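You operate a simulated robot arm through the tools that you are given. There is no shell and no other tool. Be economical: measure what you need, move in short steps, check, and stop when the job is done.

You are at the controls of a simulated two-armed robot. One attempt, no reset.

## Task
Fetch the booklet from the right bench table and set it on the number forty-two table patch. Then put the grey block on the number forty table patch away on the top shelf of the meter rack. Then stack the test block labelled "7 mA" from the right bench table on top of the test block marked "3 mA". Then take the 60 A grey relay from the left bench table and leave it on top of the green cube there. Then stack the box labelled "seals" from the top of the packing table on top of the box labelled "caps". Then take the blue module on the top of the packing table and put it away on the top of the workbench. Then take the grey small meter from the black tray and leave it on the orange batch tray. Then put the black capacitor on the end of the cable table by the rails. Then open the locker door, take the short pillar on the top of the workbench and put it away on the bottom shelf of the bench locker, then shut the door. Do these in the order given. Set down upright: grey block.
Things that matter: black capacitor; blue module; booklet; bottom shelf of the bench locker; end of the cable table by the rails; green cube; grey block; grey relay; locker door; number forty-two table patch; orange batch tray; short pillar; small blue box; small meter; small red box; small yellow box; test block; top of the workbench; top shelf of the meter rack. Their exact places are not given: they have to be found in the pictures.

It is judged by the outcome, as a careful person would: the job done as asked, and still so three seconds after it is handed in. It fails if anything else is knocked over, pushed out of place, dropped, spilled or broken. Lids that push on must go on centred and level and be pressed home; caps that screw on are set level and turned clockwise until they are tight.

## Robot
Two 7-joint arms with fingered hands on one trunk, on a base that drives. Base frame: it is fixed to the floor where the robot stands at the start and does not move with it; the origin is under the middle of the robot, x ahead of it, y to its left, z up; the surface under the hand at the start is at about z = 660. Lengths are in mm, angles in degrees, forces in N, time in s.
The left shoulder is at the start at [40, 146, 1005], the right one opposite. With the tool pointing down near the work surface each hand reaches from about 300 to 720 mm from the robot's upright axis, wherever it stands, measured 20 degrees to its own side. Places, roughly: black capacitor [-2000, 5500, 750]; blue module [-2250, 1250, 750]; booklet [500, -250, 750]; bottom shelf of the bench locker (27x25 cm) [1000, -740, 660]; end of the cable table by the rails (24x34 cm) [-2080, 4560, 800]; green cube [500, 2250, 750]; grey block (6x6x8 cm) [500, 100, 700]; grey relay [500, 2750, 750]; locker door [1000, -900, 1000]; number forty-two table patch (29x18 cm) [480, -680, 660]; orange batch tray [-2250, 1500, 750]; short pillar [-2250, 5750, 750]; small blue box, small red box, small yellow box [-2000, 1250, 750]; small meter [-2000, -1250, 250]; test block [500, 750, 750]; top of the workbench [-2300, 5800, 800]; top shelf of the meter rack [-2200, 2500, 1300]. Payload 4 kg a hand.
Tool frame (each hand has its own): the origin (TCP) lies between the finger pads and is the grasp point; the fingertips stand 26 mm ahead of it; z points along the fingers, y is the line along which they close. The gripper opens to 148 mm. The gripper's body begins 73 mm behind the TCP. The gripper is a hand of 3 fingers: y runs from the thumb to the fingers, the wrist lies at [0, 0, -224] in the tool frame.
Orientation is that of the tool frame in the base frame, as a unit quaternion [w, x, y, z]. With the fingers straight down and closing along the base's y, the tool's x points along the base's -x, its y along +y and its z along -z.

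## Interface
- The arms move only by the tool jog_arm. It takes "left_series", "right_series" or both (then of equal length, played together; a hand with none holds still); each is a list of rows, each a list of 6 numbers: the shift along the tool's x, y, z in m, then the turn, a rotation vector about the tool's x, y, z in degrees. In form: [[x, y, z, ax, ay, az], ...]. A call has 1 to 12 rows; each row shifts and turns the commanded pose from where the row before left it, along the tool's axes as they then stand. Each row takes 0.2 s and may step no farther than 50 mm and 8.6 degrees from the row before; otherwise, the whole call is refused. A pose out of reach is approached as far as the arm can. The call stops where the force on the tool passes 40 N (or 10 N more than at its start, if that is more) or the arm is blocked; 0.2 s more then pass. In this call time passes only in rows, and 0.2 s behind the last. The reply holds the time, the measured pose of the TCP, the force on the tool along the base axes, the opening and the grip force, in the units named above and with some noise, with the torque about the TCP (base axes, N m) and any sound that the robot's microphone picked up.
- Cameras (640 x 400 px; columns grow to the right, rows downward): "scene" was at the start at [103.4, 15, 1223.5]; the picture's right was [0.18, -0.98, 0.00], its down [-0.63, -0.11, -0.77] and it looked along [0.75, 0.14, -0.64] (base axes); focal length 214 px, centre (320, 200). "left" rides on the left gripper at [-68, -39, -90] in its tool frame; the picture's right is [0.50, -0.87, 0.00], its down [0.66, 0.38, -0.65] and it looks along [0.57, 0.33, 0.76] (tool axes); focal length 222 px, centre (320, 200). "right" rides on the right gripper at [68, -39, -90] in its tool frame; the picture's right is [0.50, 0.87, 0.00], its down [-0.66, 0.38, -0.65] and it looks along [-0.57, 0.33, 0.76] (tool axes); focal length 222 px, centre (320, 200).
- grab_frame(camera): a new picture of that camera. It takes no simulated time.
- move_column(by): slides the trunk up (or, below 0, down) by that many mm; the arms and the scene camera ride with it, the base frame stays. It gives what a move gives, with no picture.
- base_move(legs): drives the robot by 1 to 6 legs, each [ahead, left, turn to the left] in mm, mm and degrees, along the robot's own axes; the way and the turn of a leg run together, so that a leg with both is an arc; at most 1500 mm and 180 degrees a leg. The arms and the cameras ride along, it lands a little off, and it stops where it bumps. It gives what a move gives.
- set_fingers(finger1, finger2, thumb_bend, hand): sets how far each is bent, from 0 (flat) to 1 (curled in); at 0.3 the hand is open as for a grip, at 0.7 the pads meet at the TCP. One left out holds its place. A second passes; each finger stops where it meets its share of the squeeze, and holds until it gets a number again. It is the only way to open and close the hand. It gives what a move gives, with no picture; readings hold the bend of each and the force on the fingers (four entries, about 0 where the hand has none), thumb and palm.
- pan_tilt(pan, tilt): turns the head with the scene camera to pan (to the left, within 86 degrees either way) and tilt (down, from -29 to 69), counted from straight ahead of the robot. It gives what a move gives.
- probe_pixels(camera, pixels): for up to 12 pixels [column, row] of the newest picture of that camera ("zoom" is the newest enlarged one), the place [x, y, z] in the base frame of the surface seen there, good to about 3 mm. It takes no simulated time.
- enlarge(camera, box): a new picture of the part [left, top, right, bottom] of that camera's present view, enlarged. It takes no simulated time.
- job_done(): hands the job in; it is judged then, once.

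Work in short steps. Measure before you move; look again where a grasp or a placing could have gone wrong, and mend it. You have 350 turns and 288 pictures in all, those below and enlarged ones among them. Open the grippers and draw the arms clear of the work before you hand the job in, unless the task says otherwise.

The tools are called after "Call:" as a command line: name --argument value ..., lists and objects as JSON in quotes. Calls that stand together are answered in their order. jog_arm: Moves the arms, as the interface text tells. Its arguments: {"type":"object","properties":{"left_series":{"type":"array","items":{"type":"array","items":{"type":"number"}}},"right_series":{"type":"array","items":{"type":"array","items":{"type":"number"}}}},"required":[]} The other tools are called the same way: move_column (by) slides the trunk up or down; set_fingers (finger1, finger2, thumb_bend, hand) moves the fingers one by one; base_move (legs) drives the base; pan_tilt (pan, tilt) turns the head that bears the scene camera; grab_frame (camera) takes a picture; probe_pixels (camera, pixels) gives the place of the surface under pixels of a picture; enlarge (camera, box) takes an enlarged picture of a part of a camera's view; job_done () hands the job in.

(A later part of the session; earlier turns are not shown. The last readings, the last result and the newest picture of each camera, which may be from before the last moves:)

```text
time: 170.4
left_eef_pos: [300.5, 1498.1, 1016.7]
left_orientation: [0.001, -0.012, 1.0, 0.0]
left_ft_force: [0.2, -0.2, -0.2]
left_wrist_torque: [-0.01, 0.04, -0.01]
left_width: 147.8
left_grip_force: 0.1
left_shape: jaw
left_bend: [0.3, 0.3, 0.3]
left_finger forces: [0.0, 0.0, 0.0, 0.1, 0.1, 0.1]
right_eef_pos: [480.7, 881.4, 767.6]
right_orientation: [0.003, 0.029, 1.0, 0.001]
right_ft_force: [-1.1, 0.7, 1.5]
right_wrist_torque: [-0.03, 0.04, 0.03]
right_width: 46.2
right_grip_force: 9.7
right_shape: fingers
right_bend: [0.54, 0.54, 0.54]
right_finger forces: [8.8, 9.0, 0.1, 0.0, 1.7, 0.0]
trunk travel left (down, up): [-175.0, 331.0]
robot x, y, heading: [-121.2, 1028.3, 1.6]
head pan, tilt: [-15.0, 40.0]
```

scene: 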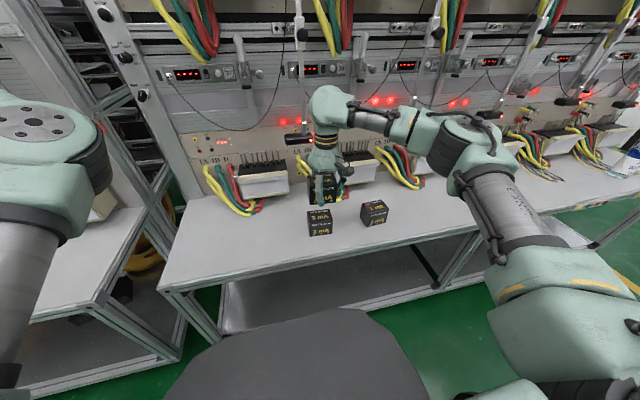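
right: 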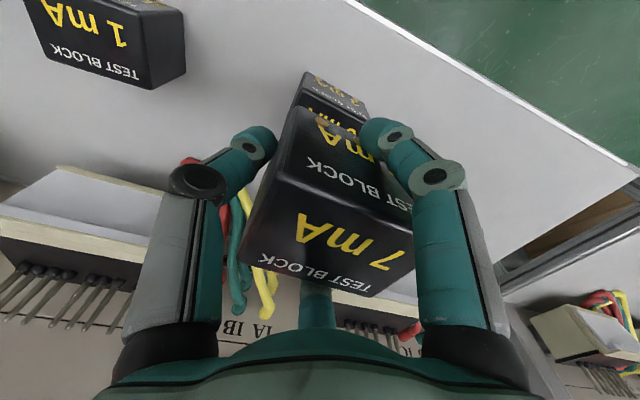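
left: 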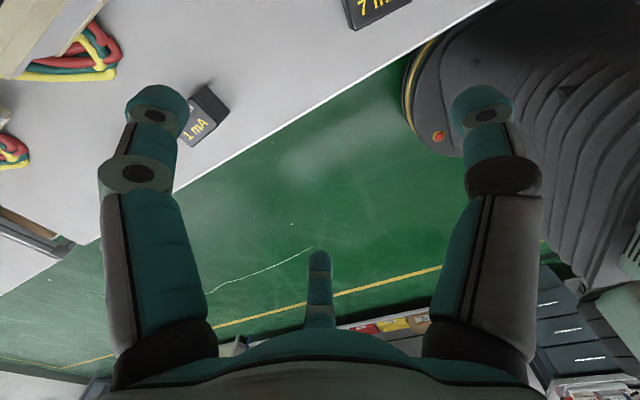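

Contact made. Release and rise.

Call:
set_fingers --hand "right" --finger1 0.3 --finger2 0.3 --thumb_bend 0.3

Call:
jog_arm --right_series '[[0, 0, -0.03, 0, 0, 0], [0, 0, -0.05, 0, 0, 0], [0, 0, -0.05, 0, 0, 0], [0, 0, -0.05, 0, 0, 0]]'

Call:
enlarge --camera "scene" --box '[270, 170, 410, 250]'

```text
time: 171.4
left_eef_pos: [301.4, 1499.3, 1015.8]
left_orientation: [0.0, -0.013, 1.0, 0.0]
left_ft_force: [0.0, 0.0, 0.7]
left_wrist_torque: [-0.01, 0.0, -0.03]
left_width: 148.1
left_grip_force: 0.1
left_shape: jaw
left_bend: [0.3, 0.3, 0.3]
left_finger forces: [0.0, 0.0, 0.0, 0.0, 0.0, 0.1]
right_eef_pos: [479.7, 881.4, 766.6]
right_orientation: [0.002, 0.028, 1.0, 0.001]
right_ft_force: [-0.6, 0.7, 0.1]
right_wrist_torque: [0.01, -0.01, -0.02]
right_width: 126.7
right_grip_force: 0.0
right_shape: fingers
right_bend: [0.3, 0.3, 0.3]
right_finger forces: [0.0, 0.0, 0.1, 0.0, 0.0, 0.0]
trunk travel left (down, up): [-175.0, 331.0]
robot x, y, heading: [-116.5, 1028.8, 1.3]
head pan, tilt: [-15.0, 40.0]
```

```text
time: 172.4
left_eef_pos: [300.5, 1497.3, 1016.5]
left_orientation: [0.001, -0.012, 1.0, 0.0]
left_ft_force: [0.4, 0.7, -1.1]
left_wrist_torque: [0.01, 0.03, -0.01]
left_width: 148.0
left_grip_force: 0.0
left_shape: jaw
left_bend: [0.3, 0.3, 0.3]
left_finger forces: [0.1, 0.0, 0.0, 0.1, 0.0, 0.0]
right_eef_pos: [479.9, 882.0, 950.6]
right_orientation: [0.003, 0.028, 1.0, 0.001]
right_ft_force: [0.0, 0.2, 0.4]
right_wrist_torque: [0.02, -0.02, 0.02]
right_width: 126.8
right_grip_force: 0.1
right_shape: fingers
right_bend: [0.3, 0.3, 0.3]
right_finger forces: [0.1, 0.0, 0.1, 0.1, 0.0, 0.0]
trunk travel left (down, up): [-175.0, 331.0]
robot x, y, heading: [-115.4, 1031.3, 1.5]
head pan, tilt: [-15.0, 40.0]
```

```text
4.57 times, centred on (340, 210) of scene
```

zoom: 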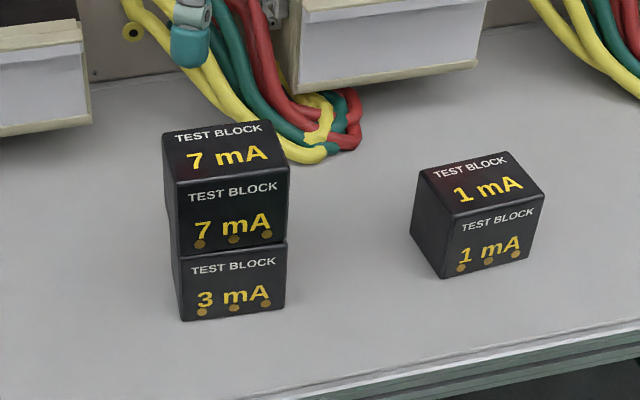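

Stack is good. Back off and drive along to the left bench.

Call:
base_move --legs '[[-350, 0, -1.5], [0, 1400, 0]]'

Call:
pan_tilt --pan 0 --tilt 38

Call:
grab_frame --camera "scene"

```text
time: 181.2
left_eef_pos: [-42.0, 2865.0, 1016.3]
left_orientation: [0.002, -0.004, 1.0, -0.001]
left_ft_force: [0.5, -0.2, 0.5]
left_wrist_torque: [0.02, 0.0, 0.02]
left_width: 148.0
left_grip_force: 0.1
left_shape: jaw
left_bend: [0.3, 0.3, 0.3]
left_finger forces: [0.0, 0.0, 0.0, 0.1, 0.0, 0.0]
right_eef_pos: [126.6, 2245.4, 948.6]
right_orientation: [0.003, 0.038, 0.999, 0.0]
right_ft_force: [0.9, -0.8, -0.7]
right_wrist_torque: [-0.01, 0.01, -0.01]
right_width: 126.7
right_grip_force: 0.1
right_shape: fingers
right_bend: [0.3, 0.3, 0.3]
right_finger forces: [0.1, 0.0, 0.1, 0.0, 0.0, 0.0]
trunk travel left (down, up): [-175.0, 331.0]
robot x, y, heading: [-471.0, 2400.5, 0.2]
head pan, tilt: [-15.0, 40.0]
```

```text
time: 182.0
left_eef_pos: [-42.9, 2864.9, 1016.7]
left_orientation: [0.001, -0.004, 1.0, 0.0]
left_ft_force: [0.9, -0.2, 0.1]
left_wrist_torque: [0.01, -0.01, -0.03]
left_width: 147.8
left_grip_force: 0.1
left_shape: jaw
left_bend: [0.3, 0.3, 0.3]
left_finger forces: [0.0, 0.0, 0.0, 0.0, 0.0, 0.0]
right_eef_pos: [127.9, 2244.2, 947.5]
right_orientation: [0.002, 0.038, 0.999, 0.001]
right_ft_force: [0.3, -0.9, 0.0]
right_wrist_torque: [0.0, -0.02, -0.01]
right_width: 126.6
right_grip_force: 0.1
right_shape: fingers
right_bend: [0.3, 0.3, 0.3]
right_finger forces: [0.0, 0.0, 0.0, 0.0, 0.1, 0.0]
trunk travel left (down, up): [-175.0, 331.0]
robot x, y, heading: [-471.9, 2403.7, 0.4]
head pan, tilt: [0.0, 38.0]
```

```text
219 pictures are left
```

scene: 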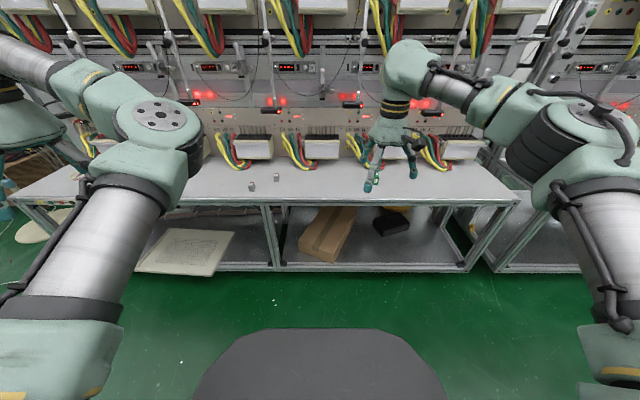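

Small relays are near (250,187),(277,178) and the green cube behind the right hand. Move forward for a better look.

Call:
base_move --legs '[[340, 0, 0]]'

Call:
pan_tilt --pan 10 --tilt 45

Call:
grab_frame --camera "scene"

```text
time: 184.2
left_eef_pos: [298.7, 2869.4, 1016.5]
left_orientation: [0.0, -0.006, 1.0, 0.001]
left_ft_force: [-0.7, -0.9, 0.6]
left_wrist_torque: [0.02, -0.01, 0.0]
left_width: 147.8
left_grip_force: 0.0
left_shape: jaw
left_bend: [0.3, 0.3, 0.3]
left_finger forces: [0.0, 0.0, 0.1, 0.0, 0.0, 0.0]
right_eef_pos: [470.2, 2251.3, 947.9]
right_orientation: [0.004, 0.036, 0.999, 0.0]
right_ft_force: [-0.3, 0.6, -0.3]
right_wrist_torque: [0.0, -0.02, -0.02]
right_width: 126.6
right_grip_force: 0.1
right_shape: fingers
right_bend: [0.3, 0.3, 0.3]
right_finger forces: [0.0, 0.1, 0.1, 0.1, 0.0, 0.0]
trunk travel left (down, up): [-175.0, 331.0]
robot x, y, heading: [-130.6, 2409.3, 0.5]
head pan, tilt: [0.0, 38.0]
```

```text
time: 184.9
left_eef_pos: [298.5, 2869.5, 1016.7]
left_orientation: [0.001, -0.004, 1.0, 0.0]
left_ft_force: [1.0, 0.3, -0.4]
left_wrist_torque: [-0.02, 0.0, -0.01]
left_width: 147.9
left_grip_force: 0.1
left_shape: jaw
left_bend: [0.3, 0.3, 0.3]
left_finger forces: [0.0, 0.1, 0.0, 0.0, 0.1, 0.0]
right_eef_pos: [471.0, 2250.3, 949.1]
right_orientation: [0.001, 0.036, 0.999, 0.001]
right_ft_force: [0.2, -0.2, -0.3]
right_wrist_torque: [0.02, 0.01, -0.01]
right_width: 126.6
right_grip_force: 0.0
right_shape: fingers
right_bend: [0.3, 0.3, 0.3]
right_finger forces: [0.0, 0.1, 0.0, 0.0, 0.0, 0.0]
trunk travel left (down, up): [-175.0, 331.0]
robot x, y, heading: [-130.8, 2404.0, 1.0]
head pan, tilt: [10.0, 45.0]
```

```text
218 pictures are left
```

scene: 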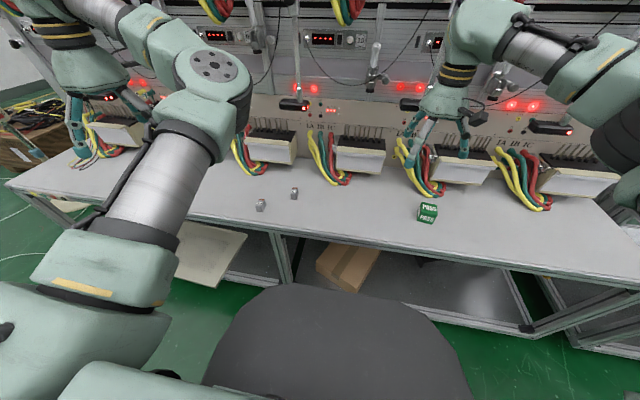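

Green cube at (427,212); relays at (262,204), (294,193) and maybe more. Zoom.

Call:
enlarge --camera "scene" --box '[230, 170, 330, 230]'

Call:
enlarge --camera "scene" --box '[390, 180, 470, 240]'

```text
6.40 times, centred on (280, 200) of scene
```

zoom: 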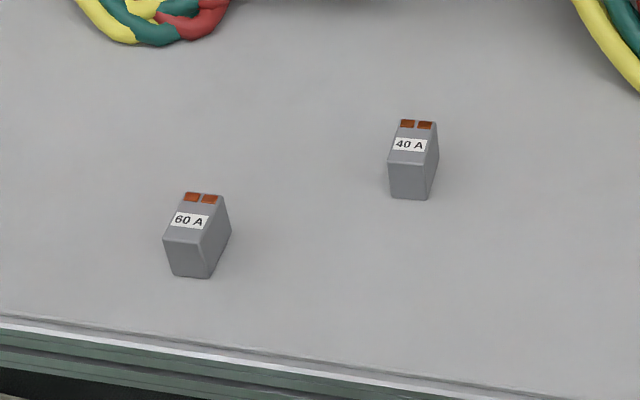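

```text
6.67 times, centred on (430, 210) of scene
```

zoom: 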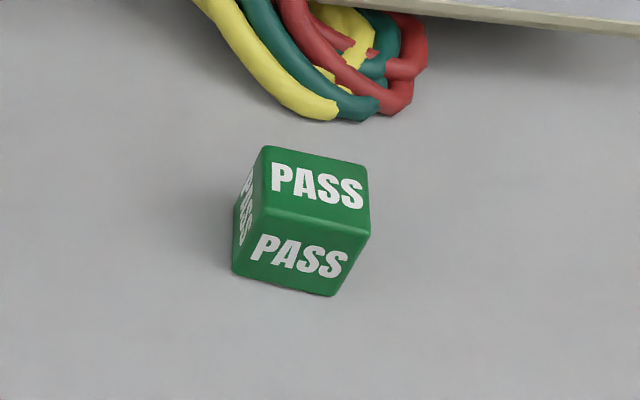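

The 60 A relay is the one at (262,204). Probe cube (zoom) and relay (scene).

Call:
probe_pixels --camera "zoom" --pixels '[[266, 152], [364, 168], [364, 228], [262, 210], [315, 187], [240, 270], [330, 290]]'

Call:
enlarge --camera "scene" --box '[245, 190, 285, 215]'

```text
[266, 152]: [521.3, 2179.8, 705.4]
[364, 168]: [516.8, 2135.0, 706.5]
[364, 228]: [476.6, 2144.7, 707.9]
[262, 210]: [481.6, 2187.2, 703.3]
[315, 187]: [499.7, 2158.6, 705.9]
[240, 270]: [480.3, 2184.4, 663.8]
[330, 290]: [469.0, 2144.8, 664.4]
```

```text
16.00 times, centred on (265, 202) of scene
```

zoom: 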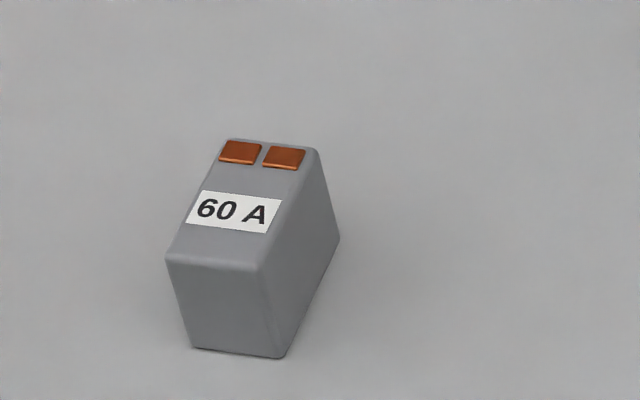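

Call:
probe_pixels --camera "zoom" --pixels '[[228, 144], [314, 154], [260, 265], [170, 258], [240, 205], [280, 352], [200, 345]]'

```text
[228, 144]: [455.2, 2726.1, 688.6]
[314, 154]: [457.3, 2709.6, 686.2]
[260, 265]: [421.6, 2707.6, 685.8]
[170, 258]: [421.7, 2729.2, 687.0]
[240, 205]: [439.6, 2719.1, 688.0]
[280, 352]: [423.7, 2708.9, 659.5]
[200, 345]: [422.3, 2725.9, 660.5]
```

Relay: centre (438.5,2718), ~20×36×30 mm; cube: centre (499,2162), top 706. The left hand can reach the relay from here; I move it above.

Call:
jog_arm --left_series '[[-0.03, -0.032, 0, 0, 0, 0], [-0.03, -0.032, 0, 0, 0, 0], [-0.03, -0.032, 0.02, 0, 0, 0], [-0.03, -0.032, 0.03, 0, 0, 0], [-0.02, -0.0235, 0.03, 0, 0, 0], [0, 0, 0.045, 0, 0, 0], [0, 0, 0.045, 0, 0, 0], [0, 0, 0.045, 0, 0, 0]]'

Call:
grab_frame --camera "left"

```text
refused: row 4 steps farther than a row can; nothing moved
```

```text
214 pictures are left
```

left: 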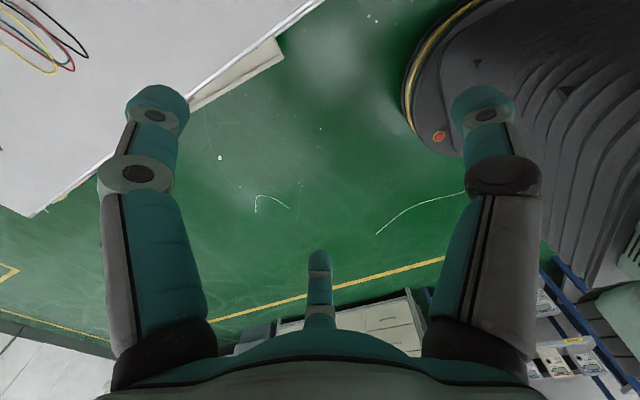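

Split into smaller steps.

Call:
jog_arm --left_series '[[-0.03, -0.032, 0, 0, 0, 0], [-0.03, -0.032, 0, 0, 0, 0], [-0.03, -0.032, 0, 0, 0, 0], [-0.03, -0.032, 0, 0, 0, 0], [-0.02, -0.0235, 0.03, 0, 0, 0], [0, 0, 0.045, 0, 0, 0], [0, 0, 0.045, 0, 0, 0], [0, 0, 0.045, 0, 0, 0], [0, 0, 0.045, 0, 0, 0]]'

Call:
grab_frame --camera "left"

```text
time: 186.9
left_eef_pos: [441.2, 2719.2, 805.6]
left_orientation: [0.0, -0.006, 1.0, 0.0]
left_ft_force: [0.9, 0.5, 0.0]
left_wrist_torque: [-0.01, 0.01, -0.04]
left_width: 147.9
left_grip_force: 0.0
left_shape: jaw
left_bend: [0.3, 0.3, 0.3]
left_finger forces: [0.0, 0.0, 0.0, 0.0, 0.0, 0.0]
right_eef_pos: [470.9, 2251.4, 947.7]
right_orientation: [0.001, 0.036, 0.999, 0.0]
right_ft_force: [-0.3, 0.1, -0.2]
right_wrist_torque: [0.0, -0.03, 0.0]
right_width: 126.6
right_grip_force: 0.1
right_shape: fingers
right_bend: [0.3, 0.3, 0.3]
right_finger forces: [0.1, 0.1, 0.0, 0.1, 0.1, 0.0]
trunk travel left (down, up): [-175.0, 331.0]
robot x, y, heading: [-127.5, 2407.6, 0.5]
head pan, tilt: [10.0, 45.0]
```

```text
213 pictures are left
```

left: 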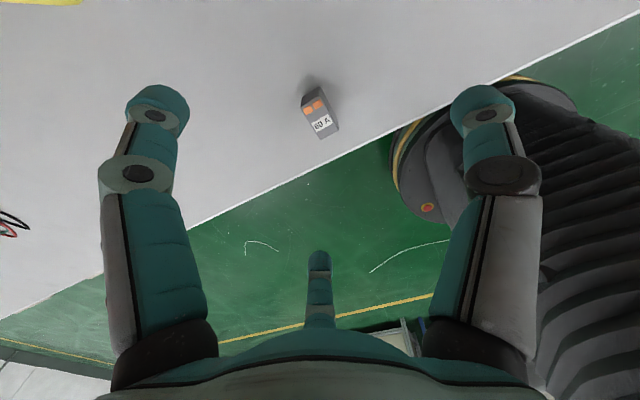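

Probe the relay's top from this view.

Call:
enlarge --camera "left" --box '[280, 70, 360, 150]'

```text
5.00 times, centred on (320, 110) of left
```

zoom: 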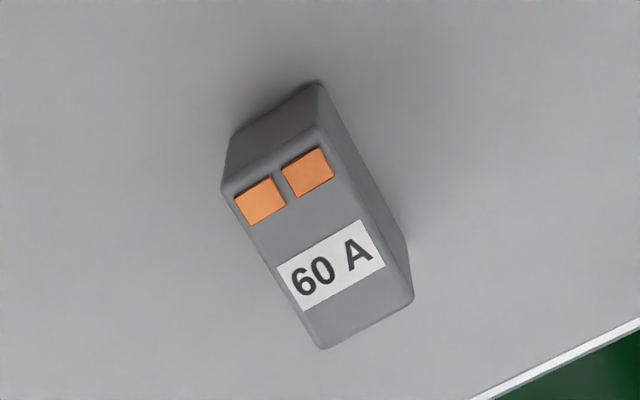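

Call:
probe_pixels --camera "zoom" --pixels '[[226, 190], [318, 130], [410, 300], [322, 345], [318, 235]]'

```text
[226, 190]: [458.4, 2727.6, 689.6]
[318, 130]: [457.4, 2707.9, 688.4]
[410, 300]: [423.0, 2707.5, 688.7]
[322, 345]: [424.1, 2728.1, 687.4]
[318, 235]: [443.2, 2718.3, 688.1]
```

Centred (440.7,2717.8), yaw 0. Descend to z≈699 and close.

Call:
jog_arm --left_series '[[0, -0.001, 0.036, 0, 0, 0], [0, 0, 0.04, 0, 0, 0], [0, 0, 0.03, 0, 0, 0]]'

Call:
set_fingers --hand "left" --finger1 0.5 --finger2 0.5 --thumb_bend 0.5

Call:
grab_frame --camera "left"

```text
time: 187.7
left_eef_pos: [443.2, 2719.7, 699.4]
left_orientation: [0.001, -0.006, 1.0, 0.0]
left_ft_force: [0.3, 0.4, -0.1]
left_wrist_torque: [0.01, -0.02, -0.02]
left_width: 147.8
left_grip_force: 0.1
left_shape: jaw
left_bend: [0.3, 0.3, 0.3]
left_finger forces: [0.0, 0.0, 0.0, 0.1, 0.0, 0.1]
right_eef_pos: [469.7, 2251.8, 949.2]
right_orientation: [0.003, 0.036, 0.999, 0.0]
right_ft_force: [0.7, -0.3, -0.1]
right_wrist_torque: [0.0, 0.02, -0.02]
right_width: 126.7
right_grip_force: 0.0
right_shape: fingers
right_bend: [0.3, 0.3, 0.3]
right_finger forces: [0.0, 0.1, 0.1, 0.1, 0.0, 0.0]
trunk travel left (down, up): [-175.0, 331.0]
robot x, y, heading: [-128.7, 2404.7, 0.7]
head pan, tilt: [10.0, 45.0]
```

```text
time: 188.7
left_eef_pos: [442.6, 2718.3, 700.0]
left_orientation: [0.001, -0.006, 1.0, 0.0]
left_ft_force: [0.2, 0.0, -0.1]
left_wrist_torque: [-0.01, 0.01, -0.01]
left_width: 62.7
left_grip_force: 0.0
left_shape: fingers
left_bend: [0.5, 0.5, 0.5]
left_finger forces: [0.1, 0.0, 0.0, 0.1, 0.0, 0.0]
right_eef_pos: [470.4, 2250.3, 949.3]
right_orientation: [0.003, 0.035, 0.999, 0.001]
right_ft_force: [-0.5, 0.6, 0.2]
right_wrist_torque: [0.0, -0.02, 0.0]
right_width: 126.4
right_grip_force: 0.1
right_shape: fingers
right_bend: [0.3, 0.3, 0.3]
right_finger forces: [0.1, 0.0, 0.0, 0.0, 0.0, 0.0]
trunk travel left (down, up): [-175.0, 331.0]
robot x, y, heading: [-130.7, 2404.1, 0.7]
head pan, tilt: [10.0, 45.0]
```

```text
211 pictures are left
```

left: 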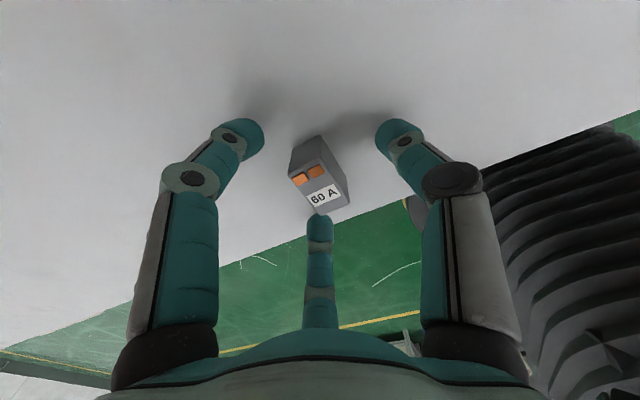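

Fingers approach radially and symmetrically. Close fully.

Call:
set_fingers --hand "left" --finger1 0.7 --finger2 0.7 --thumb_bend 0.7

Call:
grab_frame --camera "left"

```text
time: 189.7
left_eef_pos: [442.5, 2719.4, 699.6]
left_orientation: [0.0, -0.007, 1.0, 0.001]
left_ft_force: [0.1, -0.1, 0.5]
left_wrist_torque: [0.01, 0.0, 0.04]
left_width: 16.3
left_grip_force: 8.2
left_shape: fingers
left_bend: [0.64, 0.63, 0.66]
left_finger forces: [5.3, 5.5, 0.1, 0.1, 6.4, 0.0]
right_eef_pos: [470.6, 2251.2, 948.9]
right_orientation: [0.003, 0.036, 0.999, 0.0]
right_ft_force: [-0.2, 0.0, 0.4]
right_wrist_torque: [0.02, 0.0, 0.0]
right_width: 126.4
right_grip_force: 0.0
right_shape: fingers
right_bend: [0.3, 0.3, 0.3]
right_finger forces: [0.0, 0.0, 0.0, 0.1, 0.0, 0.0]
trunk travel left (down, up): [-175.0, 331.0]
robot x, y, heading: [-127.0, 2407.7, 0.7]
head pan, tilt: [10.0, 45.0]
```

```text
210 pictures are left
```

left: 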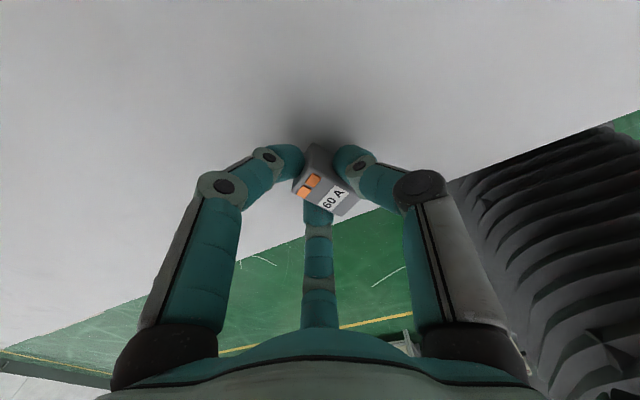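

Gripped (8 N), relay turned slightly. Lift and inspect.

Call:
jog_arm --left_series '[[0, 0, -0.03, 0, 0, 0], [0, 0, -0.05, 0, 0, 0], [0, 0, -0.05, 0, 0, 0]]'

Call:
enlarge --camera "left" --box '[260, 120, 400, 240]'

Call:
enlarge --camera "scene" --box '[200, 120, 330, 230]'

```text
time: 190.5
left_eef_pos: [439.7, 2719.4, 830.6]
left_orientation: [0.0, -0.005, 1.0, 0.0]
left_ft_force: [0.3, 0.2, -0.5]
left_wrist_torque: [0.0, -0.03, 0.02]
left_width: 16.7
left_grip_force: 8.2
left_shape: fingers
left_bend: [0.64, 0.63, 0.66]
left_finger forces: [5.3, 5.5, 0.1, 0.0, 6.2, 0.0]
right_eef_pos: [469.6, 2250.1, 949.1]
right_orientation: [0.003, 0.035, 0.999, 0.001]
right_ft_force: [0.5, -0.7, 0.8]
right_wrist_torque: [0.01, -0.04, -0.05]
right_width: 126.6
right_grip_force: 0.0
right_shape: fingers
right_bend: [0.3, 0.3, 0.3]
right_finger forces: [0.0, 0.1, 0.1, 0.0, 0.0, 0.0]
trunk travel left (down, up): [-175.0, 331.0]
robot x, y, heading: [-129.1, 2404.5, 0.5]
head pan, tilt: [10.0, 45.0]
```

```text
3.33 times, centred on (330, 180) of left
```

zoom: 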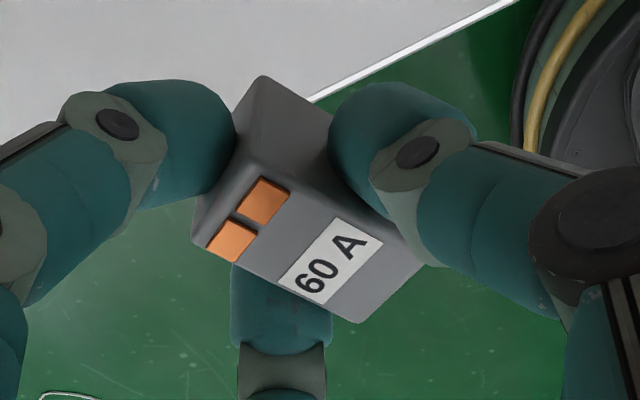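

```text
3.64 times, centred on (265, 175) of scene
```

zoom: 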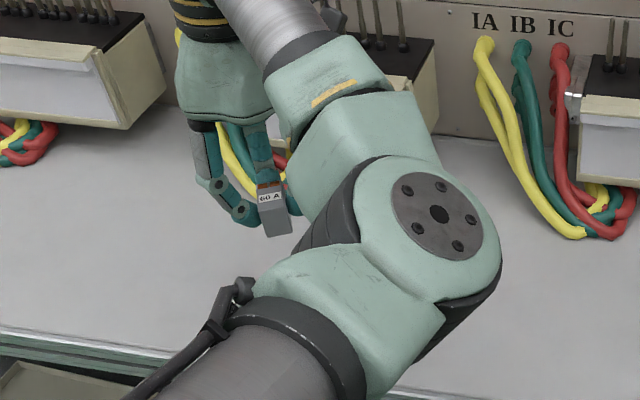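

Measure the relay's top plane for tilt and offset.

Call:
enlarge --camera "left" --box '[260, 120, 400, 240]'

Call:
probe_pixels --camera "zoom" --pixels '[[200, 238], [250, 160], [360, 318], [415, 262], [300, 240], [275, 285], [255, 90]]'

```text
3.33 times, centred on (330, 180) of left
```

zoom: 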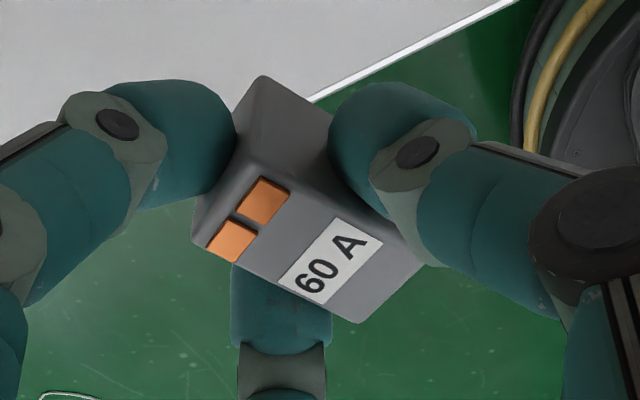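

```text
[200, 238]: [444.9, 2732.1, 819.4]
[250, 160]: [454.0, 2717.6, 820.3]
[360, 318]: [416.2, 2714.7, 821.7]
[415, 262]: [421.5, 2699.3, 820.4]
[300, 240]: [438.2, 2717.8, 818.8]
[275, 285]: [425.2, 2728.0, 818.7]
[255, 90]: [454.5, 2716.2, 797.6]
```

Top is level; centre offset (−5.5,−3.5) from TCP, bottom ≈41 below. Raise, shift the hand inward and drive right 405 mm toward the cube.

Call:
jog_arm --left_series '[[0, 0, -0.045, 0, 0, 0], [0, 0, -0.04, 0, 0, 0], [0, -0.05, 0, 0, 0, 0], [0, -0.05, 0, 0, 0, 0], [0, -0.05, 0, 0, 0, 0]]'

Call:
base_move --legs '[[0, -405, 0]]'

Call:
pan_tilt --pan 20 --tilt 42

Call:
grab_frame --camera "scene"

Call:
grab_frame --camera "left"

```text
time: 191.7
left_eef_pos: [441.2, 2670.6, 915.4]
left_orientation: [0.0, -0.006, 1.0, 0.0]
left_ft_force: [0.0, 0.5, -0.5]
left_wrist_torque: [0.02, 0.02, 0.01]
left_width: 16.4
left_grip_force: 8.4
left_shape: fingers
left_bend: [0.64, 0.63, 0.66]
left_finger forces: [5.3, 5.5, 0.0, 0.0, 6.4, 0.0]
left hand out of reach, approached as far as the arm can: row 4, 5
right_eef_pos: [470.9, 2250.1, 947.2]
right_orientation: [0.002, 0.036, 0.999, 0.001]
right_ft_force: [-0.3, -0.4, -0.4]
right_wrist_torque: [0.01, -0.01, -0.01]
right_width: 126.9
right_grip_force: 0.1
right_shape: fingers
right_bend: [0.3, 0.3, 0.3]
right_finger forces: [0.0, 0.0, 0.1, 0.1, 0.1, 0.0]
trunk travel left (down, up): [-175.0, 331.0]
robot x, y, heading: [-128.2, 2406.1, 0.8]
head pan, tilt: [10.0, 45.0]
```

```text
time: 194.2
left_eef_pos: [446.4, 2272.1, 916.1]
left_orientation: [0.0, -0.009, 1.0, -0.001]
left_ft_force: [1.3, 0.9, -0.2]
left_wrist_torque: [0.02, 0.0, 0.01]
left_width: 16.7
left_grip_force: 8.9
left_shape: fingers
left_bend: [0.64, 0.63, 0.66]
left_finger forces: [5.1, 5.6, 0.1, 0.0, 6.4, 0.0]
right_eef_pos: [477.4, 1850.3, 949.5]
right_orientation: [0.003, 0.033, 0.999, 0.001]
right_ft_force: [0.4, 0.3, -0.5]
right_wrist_torque: [0.05, 0.03, -0.01]
right_width: 126.5
right_grip_force: 0.1
right_shape: fingers
right_bend: [0.3, 0.3, 0.3]
right_finger forces: [0.0, 0.0, 0.0, 0.0, 0.0, 0.0]
trunk travel left (down, up): [-175.0, 331.0]
robot x, y, heading: [-123.4, 2001.8, 0.9]
head pan, tilt: [10.0, 45.0]
```

```text
time: 194.9
left_eef_pos: [445.9, 2271.8, 915.7]
left_orientation: [0.0, -0.009, 1.0, 0.001]
left_ft_force: [-0.7, 0.1, -0.6]
left_wrist_torque: [0.03, -0.02, -0.03]
left_width: 16.8
left_grip_force: 9.0
left_shape: fingers
left_bend: [0.64, 0.63, 0.66]
left_finger forces: [5.2, 5.5, 0.0, 0.1, 6.3, 0.0]
right_eef_pos: [476.7, 1852.3, 947.8]
right_orientation: [0.002, 0.033, 0.999, 0.001]
right_ft_force: [0.4, -0.2, 0.6]
right_wrist_torque: [0.0, 0.0, 0.02]
right_width: 126.7
right_grip_force: 0.0
right_shape: fingers
right_bend: [0.3, 0.3, 0.3]
right_finger forces: [0.0, 0.1, 0.0, 0.0, 0.0, 0.1]
trunk travel left (down, up): [-175.0, 331.0]
robot x, y, heading: [-128.9, 2002.4, 0.9]
head pan, tilt: [20.0, 42.0]
```

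```text
206 pictures are left
```

scene: 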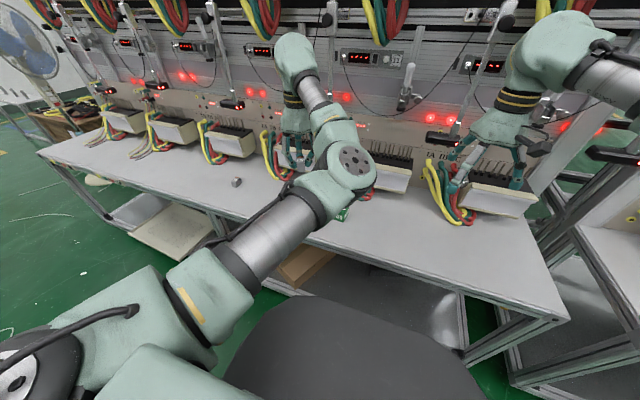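

```text
205 pictures are left
```

left: 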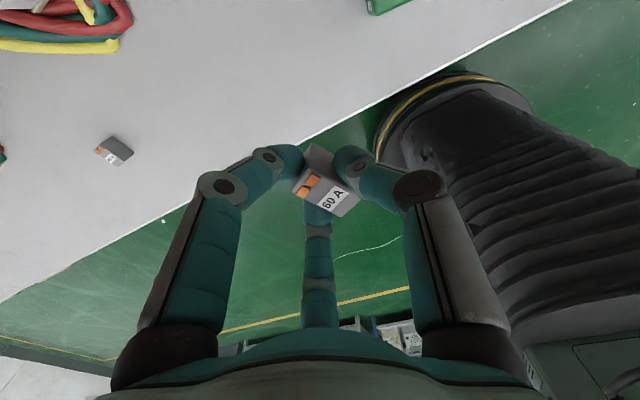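

Lateral limit found; drive right another 107 mm, then extend 58 mm forward.

Call:
base_move --legs '[[20, -107, 0]]'

Call:
jog_arm --left_series '[[-0.02, 0, 0.0, 0, 0, 0], [-0.018, 0, 0, 0, 0, 0]]'

Call:
pan_tilt --pan 30 --tilt 42

Call:
grab_frame --camera "scene"

Call:
grab_frame --camera "left"

```text
time: 196.1
left_eef_pos: [467.2, 2165.4, 915.9]
left_orientation: [0.0, -0.01, 1.0, 0.0]
left_ft_force: [0.0, -0.7, -0.7]
left_wrist_torque: [0.05, 0.0, 0.01]
left_width: 16.9
left_grip_force: 8.5
left_shape: fingers
left_bend: [0.64, 0.63, 0.66]
left_finger forces: [5.2, 5.5, 0.0, 0.0, 6.4, 0.0]
right_eef_pos: [498.8, 1743.9, 948.3]
right_orientation: [0.003, 0.032, 0.999, 0.001]
right_ft_force: [-0.2, 0.3, -0.5]
right_wrist_torque: [0.02, 0.0, 0.0]
right_width: 126.7
right_grip_force: 0.1
right_shape: fingers
right_bend: [0.3, 0.3, 0.3]
right_finger forces: [0.0, 0.0, 0.0, 0.1, 0.0, 0.1]
trunk travel left (down, up): [-175.0, 331.0]
robot x, y, heading: [-102.9, 1897.5, 0.8]
head pan, tilt: [20.0, 42.0]
```

```text
time: 196.7
left_eef_pos: [506.3, 2166.9, 914.7]
left_orientation: [0.0, -0.009, 1.0, 0.0]
left_ft_force: [0.9, 0.5, -0.9]
left_wrist_torque: [0.02, 0.02, 0.02]
left_width: 16.5
left_grip_force: 8.0
left_shape: fingers
left_bend: [0.64, 0.63, 0.66]
left_finger forces: [5.2, 5.5, 0.0, 0.0, 6.4, 0.0]
right_eef_pos: [498.7, 1743.7, 948.3]
right_orientation: [0.003, 0.032, 0.999, 0.002]
right_ft_force: [-0.1, 0.3, -0.5]
right_wrist_torque: [-0.01, 0.01, -0.02]
right_width: 126.6
right_grip_force: 0.1
right_shape: fingers
right_bend: [0.3, 0.3, 0.3]
right_finger forces: [0.0, 0.1, 0.0, 0.0, 0.0, 0.0]
trunk travel left (down, up): [-175.0, 331.0]
robot x, y, heading: [-101.6, 1895.0, 1.1]
head pan, tilt: [20.0, 42.0]
```

```text
time: 197.5
left_eef_pos: [505.0, 2167.2, 916.0]
left_orientation: [-0.001, -0.01, 1.0, 0.0]
left_ft_force: [-0.1, -0.2, -0.9]
left_wrist_torque: [-0.01, 0.0, -0.01]
left_width: 16.4
left_grip_force: 9.0
left_shape: fingers
left_bend: [0.64, 0.63, 0.66]
left_finger forces: [5.3, 5.5, 0.0, 0.1, 6.4, 0.0]
right_eef_pos: [499.0, 1744.7, 949.6]
right_orientation: [0.003, 0.033, 0.999, 0.001]
right_ft_force: [0.3, 0.6, -0.6]
right_wrist_torque: [0.02, -0.02, 0.01]
right_width: 126.7
right_grip_force: 0.0
right_shape: fingers
right_bend: [0.3, 0.3, 0.3]
right_finger forces: [0.0, 0.1, 0.0, 0.0, 0.0, 0.0]
trunk travel left (down, up): [-175.0, 331.0]
robot x, y, heading: [-102.5, 1897.5, 0.8]
head pan, tilt: [30.0, 42.0]
```

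```text
204 pictures are left
```

scene: 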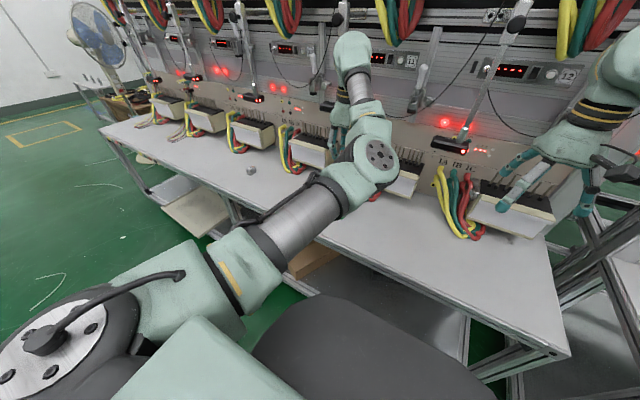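

```text
203 pictures are left
```

left: 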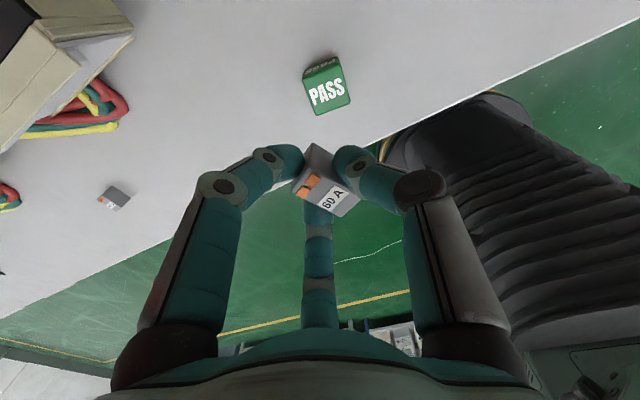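

Scene view of the cube is hidden by the arm; I probe cube and relay in the left camera.

Call:
enlarge --camera "left" --box '[270, 40, 390, 220]'

```text
2.22 times, centred on (330, 130) of left
```

zoom: 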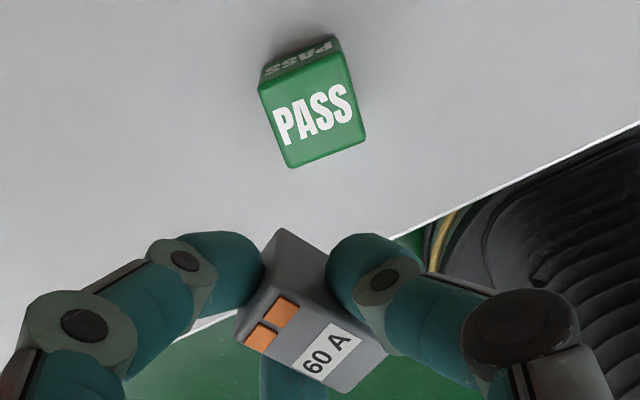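

Call:
probe_pixels --camera "zoom" --pixels '[[262, 88], [342, 54], [364, 138], [292, 164], [312, 112], [238, 338], [268, 288], [345, 390], [384, 354], [310, 340]]'

```text
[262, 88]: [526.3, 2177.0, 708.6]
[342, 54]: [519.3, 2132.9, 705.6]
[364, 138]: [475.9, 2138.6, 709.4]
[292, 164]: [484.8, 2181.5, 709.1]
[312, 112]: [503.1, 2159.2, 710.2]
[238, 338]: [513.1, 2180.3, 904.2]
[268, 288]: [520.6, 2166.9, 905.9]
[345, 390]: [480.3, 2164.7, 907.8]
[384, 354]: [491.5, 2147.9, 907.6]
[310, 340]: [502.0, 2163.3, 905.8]
```

Shift −7 mm in y, lower to ~10 mm above the cube and re-check.

Call:
jog_arm --left_series '[[0, -0.007, 0.038, 0, 0, 0], [0, 0, 0.04, 0, 0, 0], [0, 0, 0.04, 0, 0, 0], [0, 0, 0.04, 0, 0, 0]]'

Call:
enlarge --camera "left" --box '[250, 80, 410, 230]'

```text
time: 198.5
left_eef_pos: [506.0, 2159.6, 757.6]
left_orientation: [0.001, -0.009, 1.0, 0.001]
left_ft_force: [-0.4, 1.1, 0.2]
left_wrist_torque: [0.0, 0.02, 0.02]
left_width: 16.2
left_grip_force: 8.4
left_shape: fingers
left_bend: [0.64, 0.63, 0.66]
left_finger forces: [5.1, 5.4, 0.1, 0.1, 6.3, 0.0]
right_eef_pos: [498.7, 1747.0, 949.0]
right_orientation: [0.002, 0.032, 0.999, 0.0]
right_ft_force: [-0.8, 0.5, -0.6]
right_wrist_torque: [-0.01, -0.03, -0.01]
right_width: 126.5
right_grip_force: 0.0
right_shape: fingers
right_bend: [0.3, 0.3, 0.3]
right_finger forces: [0.1, 0.0, 0.1, 0.0, 0.1, 0.0]
trunk travel left (down, up): [-175.0, 331.0]
robot x, y, heading: [-102.2, 1895.1, 1.1]
head pan, tilt: [30.0, 42.0]
```

```text
2.67 times, centred on (330, 155) of left
```

zoom: 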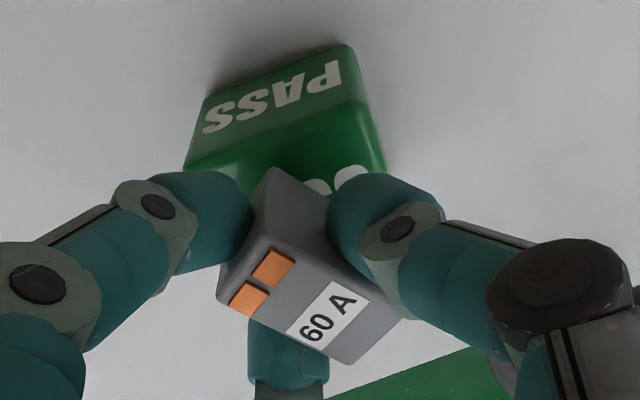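

Aligned within ~1 mm. Lower to contact.

Call:
jog_arm --left_series '[[0, 0, 0.005, 0, 0, 0], [0, 0, 0.002, 0, 0, 0], [0, 0, 0.001, 0, 0, 0]]'

```text
time: 199.3
left_eef_pos: [505.5, 2158.6, 749.9]
left_orientation: [0.0, -0.01, 1.0, -0.001]
left_ft_force: [-0.2, 0.1, -0.8]
left_wrist_torque: [0.01, -0.01, 0.02]
left_width: 16.5
left_grip_force: 8.3
left_shape: fingers
left_bend: [0.64, 0.63, 0.66]
left_finger forces: [5.2, 5.5, 0.0, 0.1, 6.4, 0.0]
right_eef_pos: [499.2, 1745.7, 949.0]
right_orientation: [0.002, 0.032, 0.999, 0.0]
right_ft_force: [0.5, 0.1, -0.4]
right_wrist_torque: [-0.04, -0.01, -0.01]
right_width: 126.4
right_grip_force: 0.1
right_shape: fingers
right_bend: [0.3, 0.3, 0.3]
right_finger forces: [0.0, 0.1, 0.1, 0.0, 0.1, 0.1]
trunk travel left (down, up): [-175.0, 331.0]
robot x, y, heading: [-100.5, 1896.8, 1.3]
head pan, tilt: [30.0, 42.0]
```

Call:
jog_arm --left_series '[[0, 0, 0.001, 0, 0, 0], [0, 0, 0.001, 0, 0, 0]]'

```text
time: 199.9
left_eef_pos: [506.3, 2159.0, 749.4]
left_orientation: [0.001, -0.009, 1.0, 0.0]
left_ft_force: [0.4, -1.3, 3.4]
left_wrist_torque: [0.0, 0.0, 0.02]
left_width: 16.6
left_grip_force: 8.7
left_shape: fingers
left_bend: [0.64, 0.63, 0.66]
left_finger forces: [5.5, 5.5, 0.1, 0.0, 7.0, 0.0]
right_eef_pos: [498.9, 1744.2, 949.5]
right_orientation: [0.002, 0.032, 0.999, 0.0]
right_ft_force: [0.1, 0.2, 0.1]
right_wrist_torque: [0.0, 0.02, -0.01]
right_width: 126.4
right_grip_force: 0.1
right_shape: fingers
right_bend: [0.3, 0.3, 0.3]
right_finger forces: [0.0, 0.0, 0.0, 0.0, 0.0, 0.0]
trunk travel left (down, up): [-175.0, 331.0]
robot x, y, heading: [-104.2, 1892.6, 1.0]
head pan, tilt: [30.0, 42.0]
```

Contact (3.4 N). Open the hand and rise.

Call:
set_fingers --hand "left" --finger1 0.3 --finger2 0.3 --thumb_bend 0.3

Call:
jog_arm --left_series '[[0, 0, -0.03, 0, 0, 0], [0, 0, -0.05, 0, 0, 0], [0, 0, -0.05, 0, 0, 0], [0, 0, -0.05, 0, 0, 0]]'

Call:
enlarge --camera "left" --box '[250, 40, 410, 190]'

```text
time: 200.9
left_eef_pos: [506.1, 2159.0, 748.4]
left_orientation: [0.0, -0.009, 1.0, 0.0]
left_ft_force: [-0.2, 1.2, 0.3]
left_wrist_torque: [0.0, 0.01, -0.04]
left_width: 126.5
left_grip_force: 0.0
left_shape: fingers
left_bend: [0.3, 0.3, 0.3]
left_finger forces: [0.0, 0.0, 0.0, 0.0, 0.0, 0.1]
right_eef_pos: [499.7, 1744.6, 947.3]
right_orientation: [0.003, 0.032, 0.999, 0.001]
right_ft_force: [0.2, 0.1, -0.5]
right_wrist_torque: [-0.02, 0.01, 0.02]
right_width: 126.7
right_grip_force: 0.2
right_shape: fingers
right_bend: [0.3, 0.3, 0.3]
right_finger forces: [0.1, 0.0, 0.0, 0.0, 0.1, 0.0]
trunk travel left (down, up): [-175.0, 331.0]
robot x, y, heading: [-104.7, 1895.7, 1.0]
head pan, tilt: [30.0, 42.0]
```

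```text
time: 201.9
left_eef_pos: [503.8, 2157.5, 928.3]
left_orientation: [-0.001, -0.009, 1.0, 0.0]
left_ft_force: [0.3, -0.7, -0.4]
left_wrist_torque: [0.04, 0.0, -0.03]
left_width: 126.6
left_grip_force: 0.0
left_shape: fingers
left_bend: [0.3, 0.3, 0.3]
left_finger forces: [0.0, 0.0, 0.1, 0.0, 0.0, 0.0]
right_eef_pos: [497.8, 1744.0, 948.8]
right_orientation: [0.003, 0.032, 0.999, 0.0]
right_ft_force: [-0.8, -1.5, -0.8]
right_wrist_torque: [-0.01, -0.02, -0.02]
right_width: 126.9
right_grip_force: 0.0
right_shape: fingers
right_bend: [0.3, 0.3, 0.3]
right_finger forces: [0.0, 0.0, 0.0, 0.0, 0.1, 0.0]
trunk travel left (down, up): [-175.0, 331.0]
robot x, y, heading: [-100.7, 1896.5, 1.1]
head pan, tilt: [30.0, 42.0]
```

```text
2.67 times, centred on (330, 115) of left
```

zoom: 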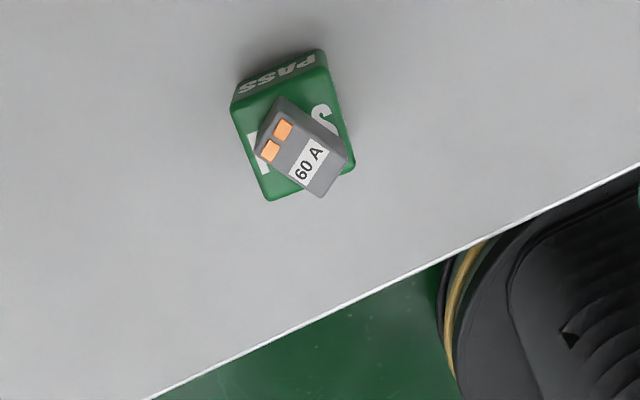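

Relay rests on the cube. Now to the packing table: back off, turn around and approach.

Call:
base_move --legs '[[-500, 0, 0], [0, 0, 89.5], [0, 0, 89.5], [0, 600, 0], [700, 0, 0]]'

Call:
pan_tilt --pan 0 --tilt 35

Call:
grab_frame --camera "scene"

```text
time: 218.8
left_eef_pos: [-1965.5, 1095.7, 926.2]
left_orientation: [0.0, 1.0, -0.024, 0.0]
left_ft_force: [0.3, -0.8, 0.5]
left_wrist_torque: [-0.05, -0.04, 0.0]
left_width: 127.0
left_grip_force: 0.1
left_shape: fingers
left_bend: [0.3, 0.3, 0.3]
left_finger forces: [0.0, 0.0, 0.1, 0.0, 0.0, 0.0]
right_eef_pos: [-1930.9, 1507.4, 948.4]
right_orientation: [0.001, 0.998, -0.066, -0.003]
right_ft_force: [-0.5, -0.4, 0.5]
right_wrist_torque: [0.01, -0.05, -0.03]
right_width: 126.8
right_grip_force: 0.1
right_shape: fingers
right_bend: [0.3, 0.3, 0.3]
right_finger forces: [0.0, 0.0, 0.1, 0.0, 0.0, 0.0]
trunk travel left (down, up): [-175.0, 331.0]
robot x, y, heading: [-1341.7, 1319.1, 177.0]
head pan, tilt: [30.0, 42.0]
```

```text
time: 219.8
left_eef_pos: [-1965.9, 1095.4, 927.0]
left_orientation: [0.0, 1.0, -0.024, 0.0]
left_ft_force: [-0.5, -0.1, 0.0]
left_wrist_torque: [0.03, 0.0, -0.01]
left_width: 126.8
left_grip_force: 0.0
left_shape: fingers
left_bend: [0.3, 0.3, 0.3]
left_finger forces: [0.0, 0.0, 0.0, 0.1, 0.0, 0.0]
right_eef_pos: [-1929.8, 1507.4, 949.1]
right_orientation: [0.001, 0.998, -0.066, -0.002]
right_ft_force: [-0.2, 0.3, 0.1]
right_wrist_torque: [-0.03, 0.0, -0.01]
right_width: 126.6
right_grip_force: 0.0
right_shape: fingers
right_bend: [0.3, 0.3, 0.3]
right_finger forces: [0.0, 0.0, 0.1, 0.0, 0.0, 0.0]
trunk travel left (down, up): [-175.0, 331.0]
robot x, y, heading: [-1339.7, 1314.4, 177.0]
head pan, tilt: [0.0, 35.0]
```

```text
199 pictures are left
```

scene: 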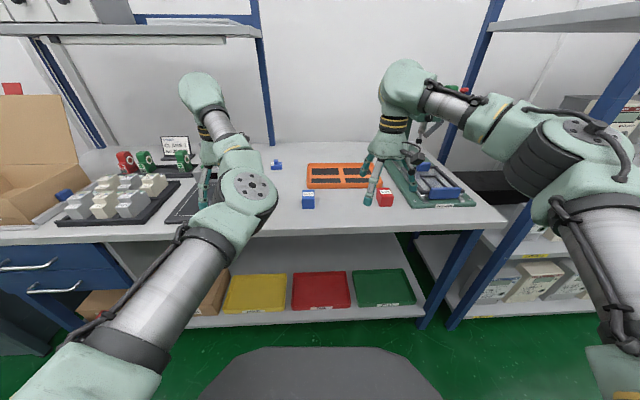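

Zoom on the table items.

Call:
enlarge --camera "scene" --box '[190, 140, 420, 240]'

Call:
enlarge --camera "scene" --box '[20, 120, 220, 240]'

```text
2.78 times, centred on (305, 190) of scene
```

zoom: 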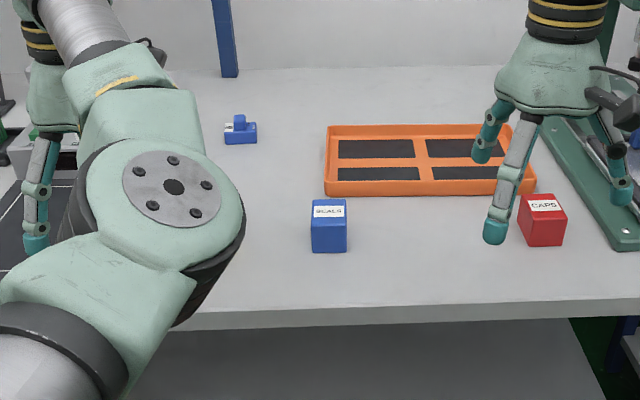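

```text
3.20 times, centred on (120, 180) of scene
```

zoom: 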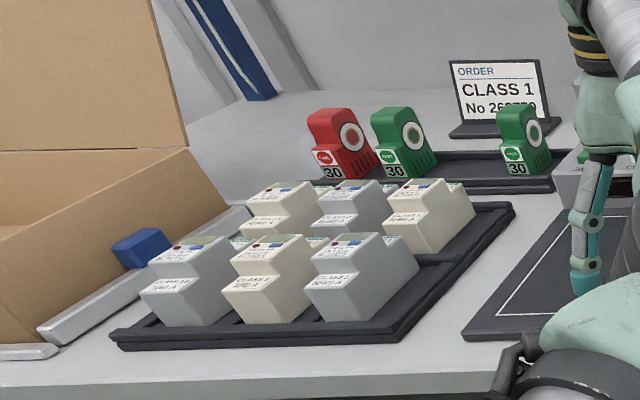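

"seals" is the blue box, "caps" the red. Probe them and the blue module.

Call:
enlarge --camera "scene" --box '[250, 150, 410, 240]'

```text
4.00 times, centred on (330, 195) of scene
```

zoom: 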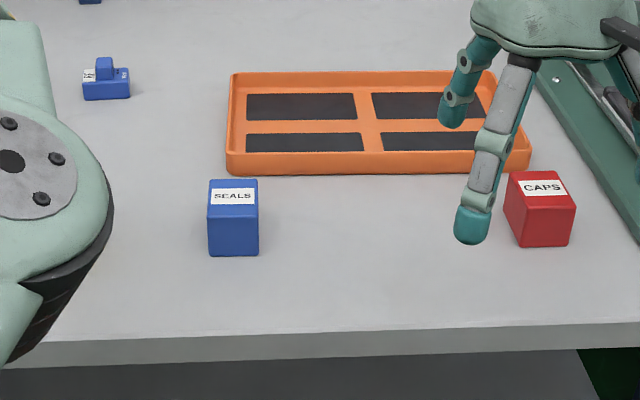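

Call:
probe_pixels --camera "zoom" --pixels '[[212, 182], [254, 182], [258, 206], [209, 206], [234, 248], [512, 174], [564, 174], [575, 198], [524, 200], [548, 240], [300, 330], [150, 320]]'

Call:
probe_pixels --camera "zoom" --pixels '[[106, 60], [84, 72], [128, 70], [106, 95], [86, 96], [128, 95], [235, 77], [490, 72], [525, 165], [230, 165], [300, 108], [420, 105]]'

```text
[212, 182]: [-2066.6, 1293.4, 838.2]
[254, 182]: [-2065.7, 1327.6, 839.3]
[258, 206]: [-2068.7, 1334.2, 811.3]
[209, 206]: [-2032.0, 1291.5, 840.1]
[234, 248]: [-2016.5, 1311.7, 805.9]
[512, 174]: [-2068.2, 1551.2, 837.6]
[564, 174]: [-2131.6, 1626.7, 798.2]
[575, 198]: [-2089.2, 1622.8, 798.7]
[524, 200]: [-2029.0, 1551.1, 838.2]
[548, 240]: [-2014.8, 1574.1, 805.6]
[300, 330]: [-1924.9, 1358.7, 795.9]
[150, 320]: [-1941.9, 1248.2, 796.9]
```

```text
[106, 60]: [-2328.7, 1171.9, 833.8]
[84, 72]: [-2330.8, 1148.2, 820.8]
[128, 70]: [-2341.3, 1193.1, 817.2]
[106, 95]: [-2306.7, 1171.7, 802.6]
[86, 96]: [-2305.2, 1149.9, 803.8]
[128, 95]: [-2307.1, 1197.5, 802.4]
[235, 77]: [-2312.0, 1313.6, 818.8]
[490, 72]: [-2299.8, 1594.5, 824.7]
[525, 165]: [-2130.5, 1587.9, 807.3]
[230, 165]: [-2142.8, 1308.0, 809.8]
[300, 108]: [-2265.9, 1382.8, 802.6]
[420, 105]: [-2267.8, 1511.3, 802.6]
```

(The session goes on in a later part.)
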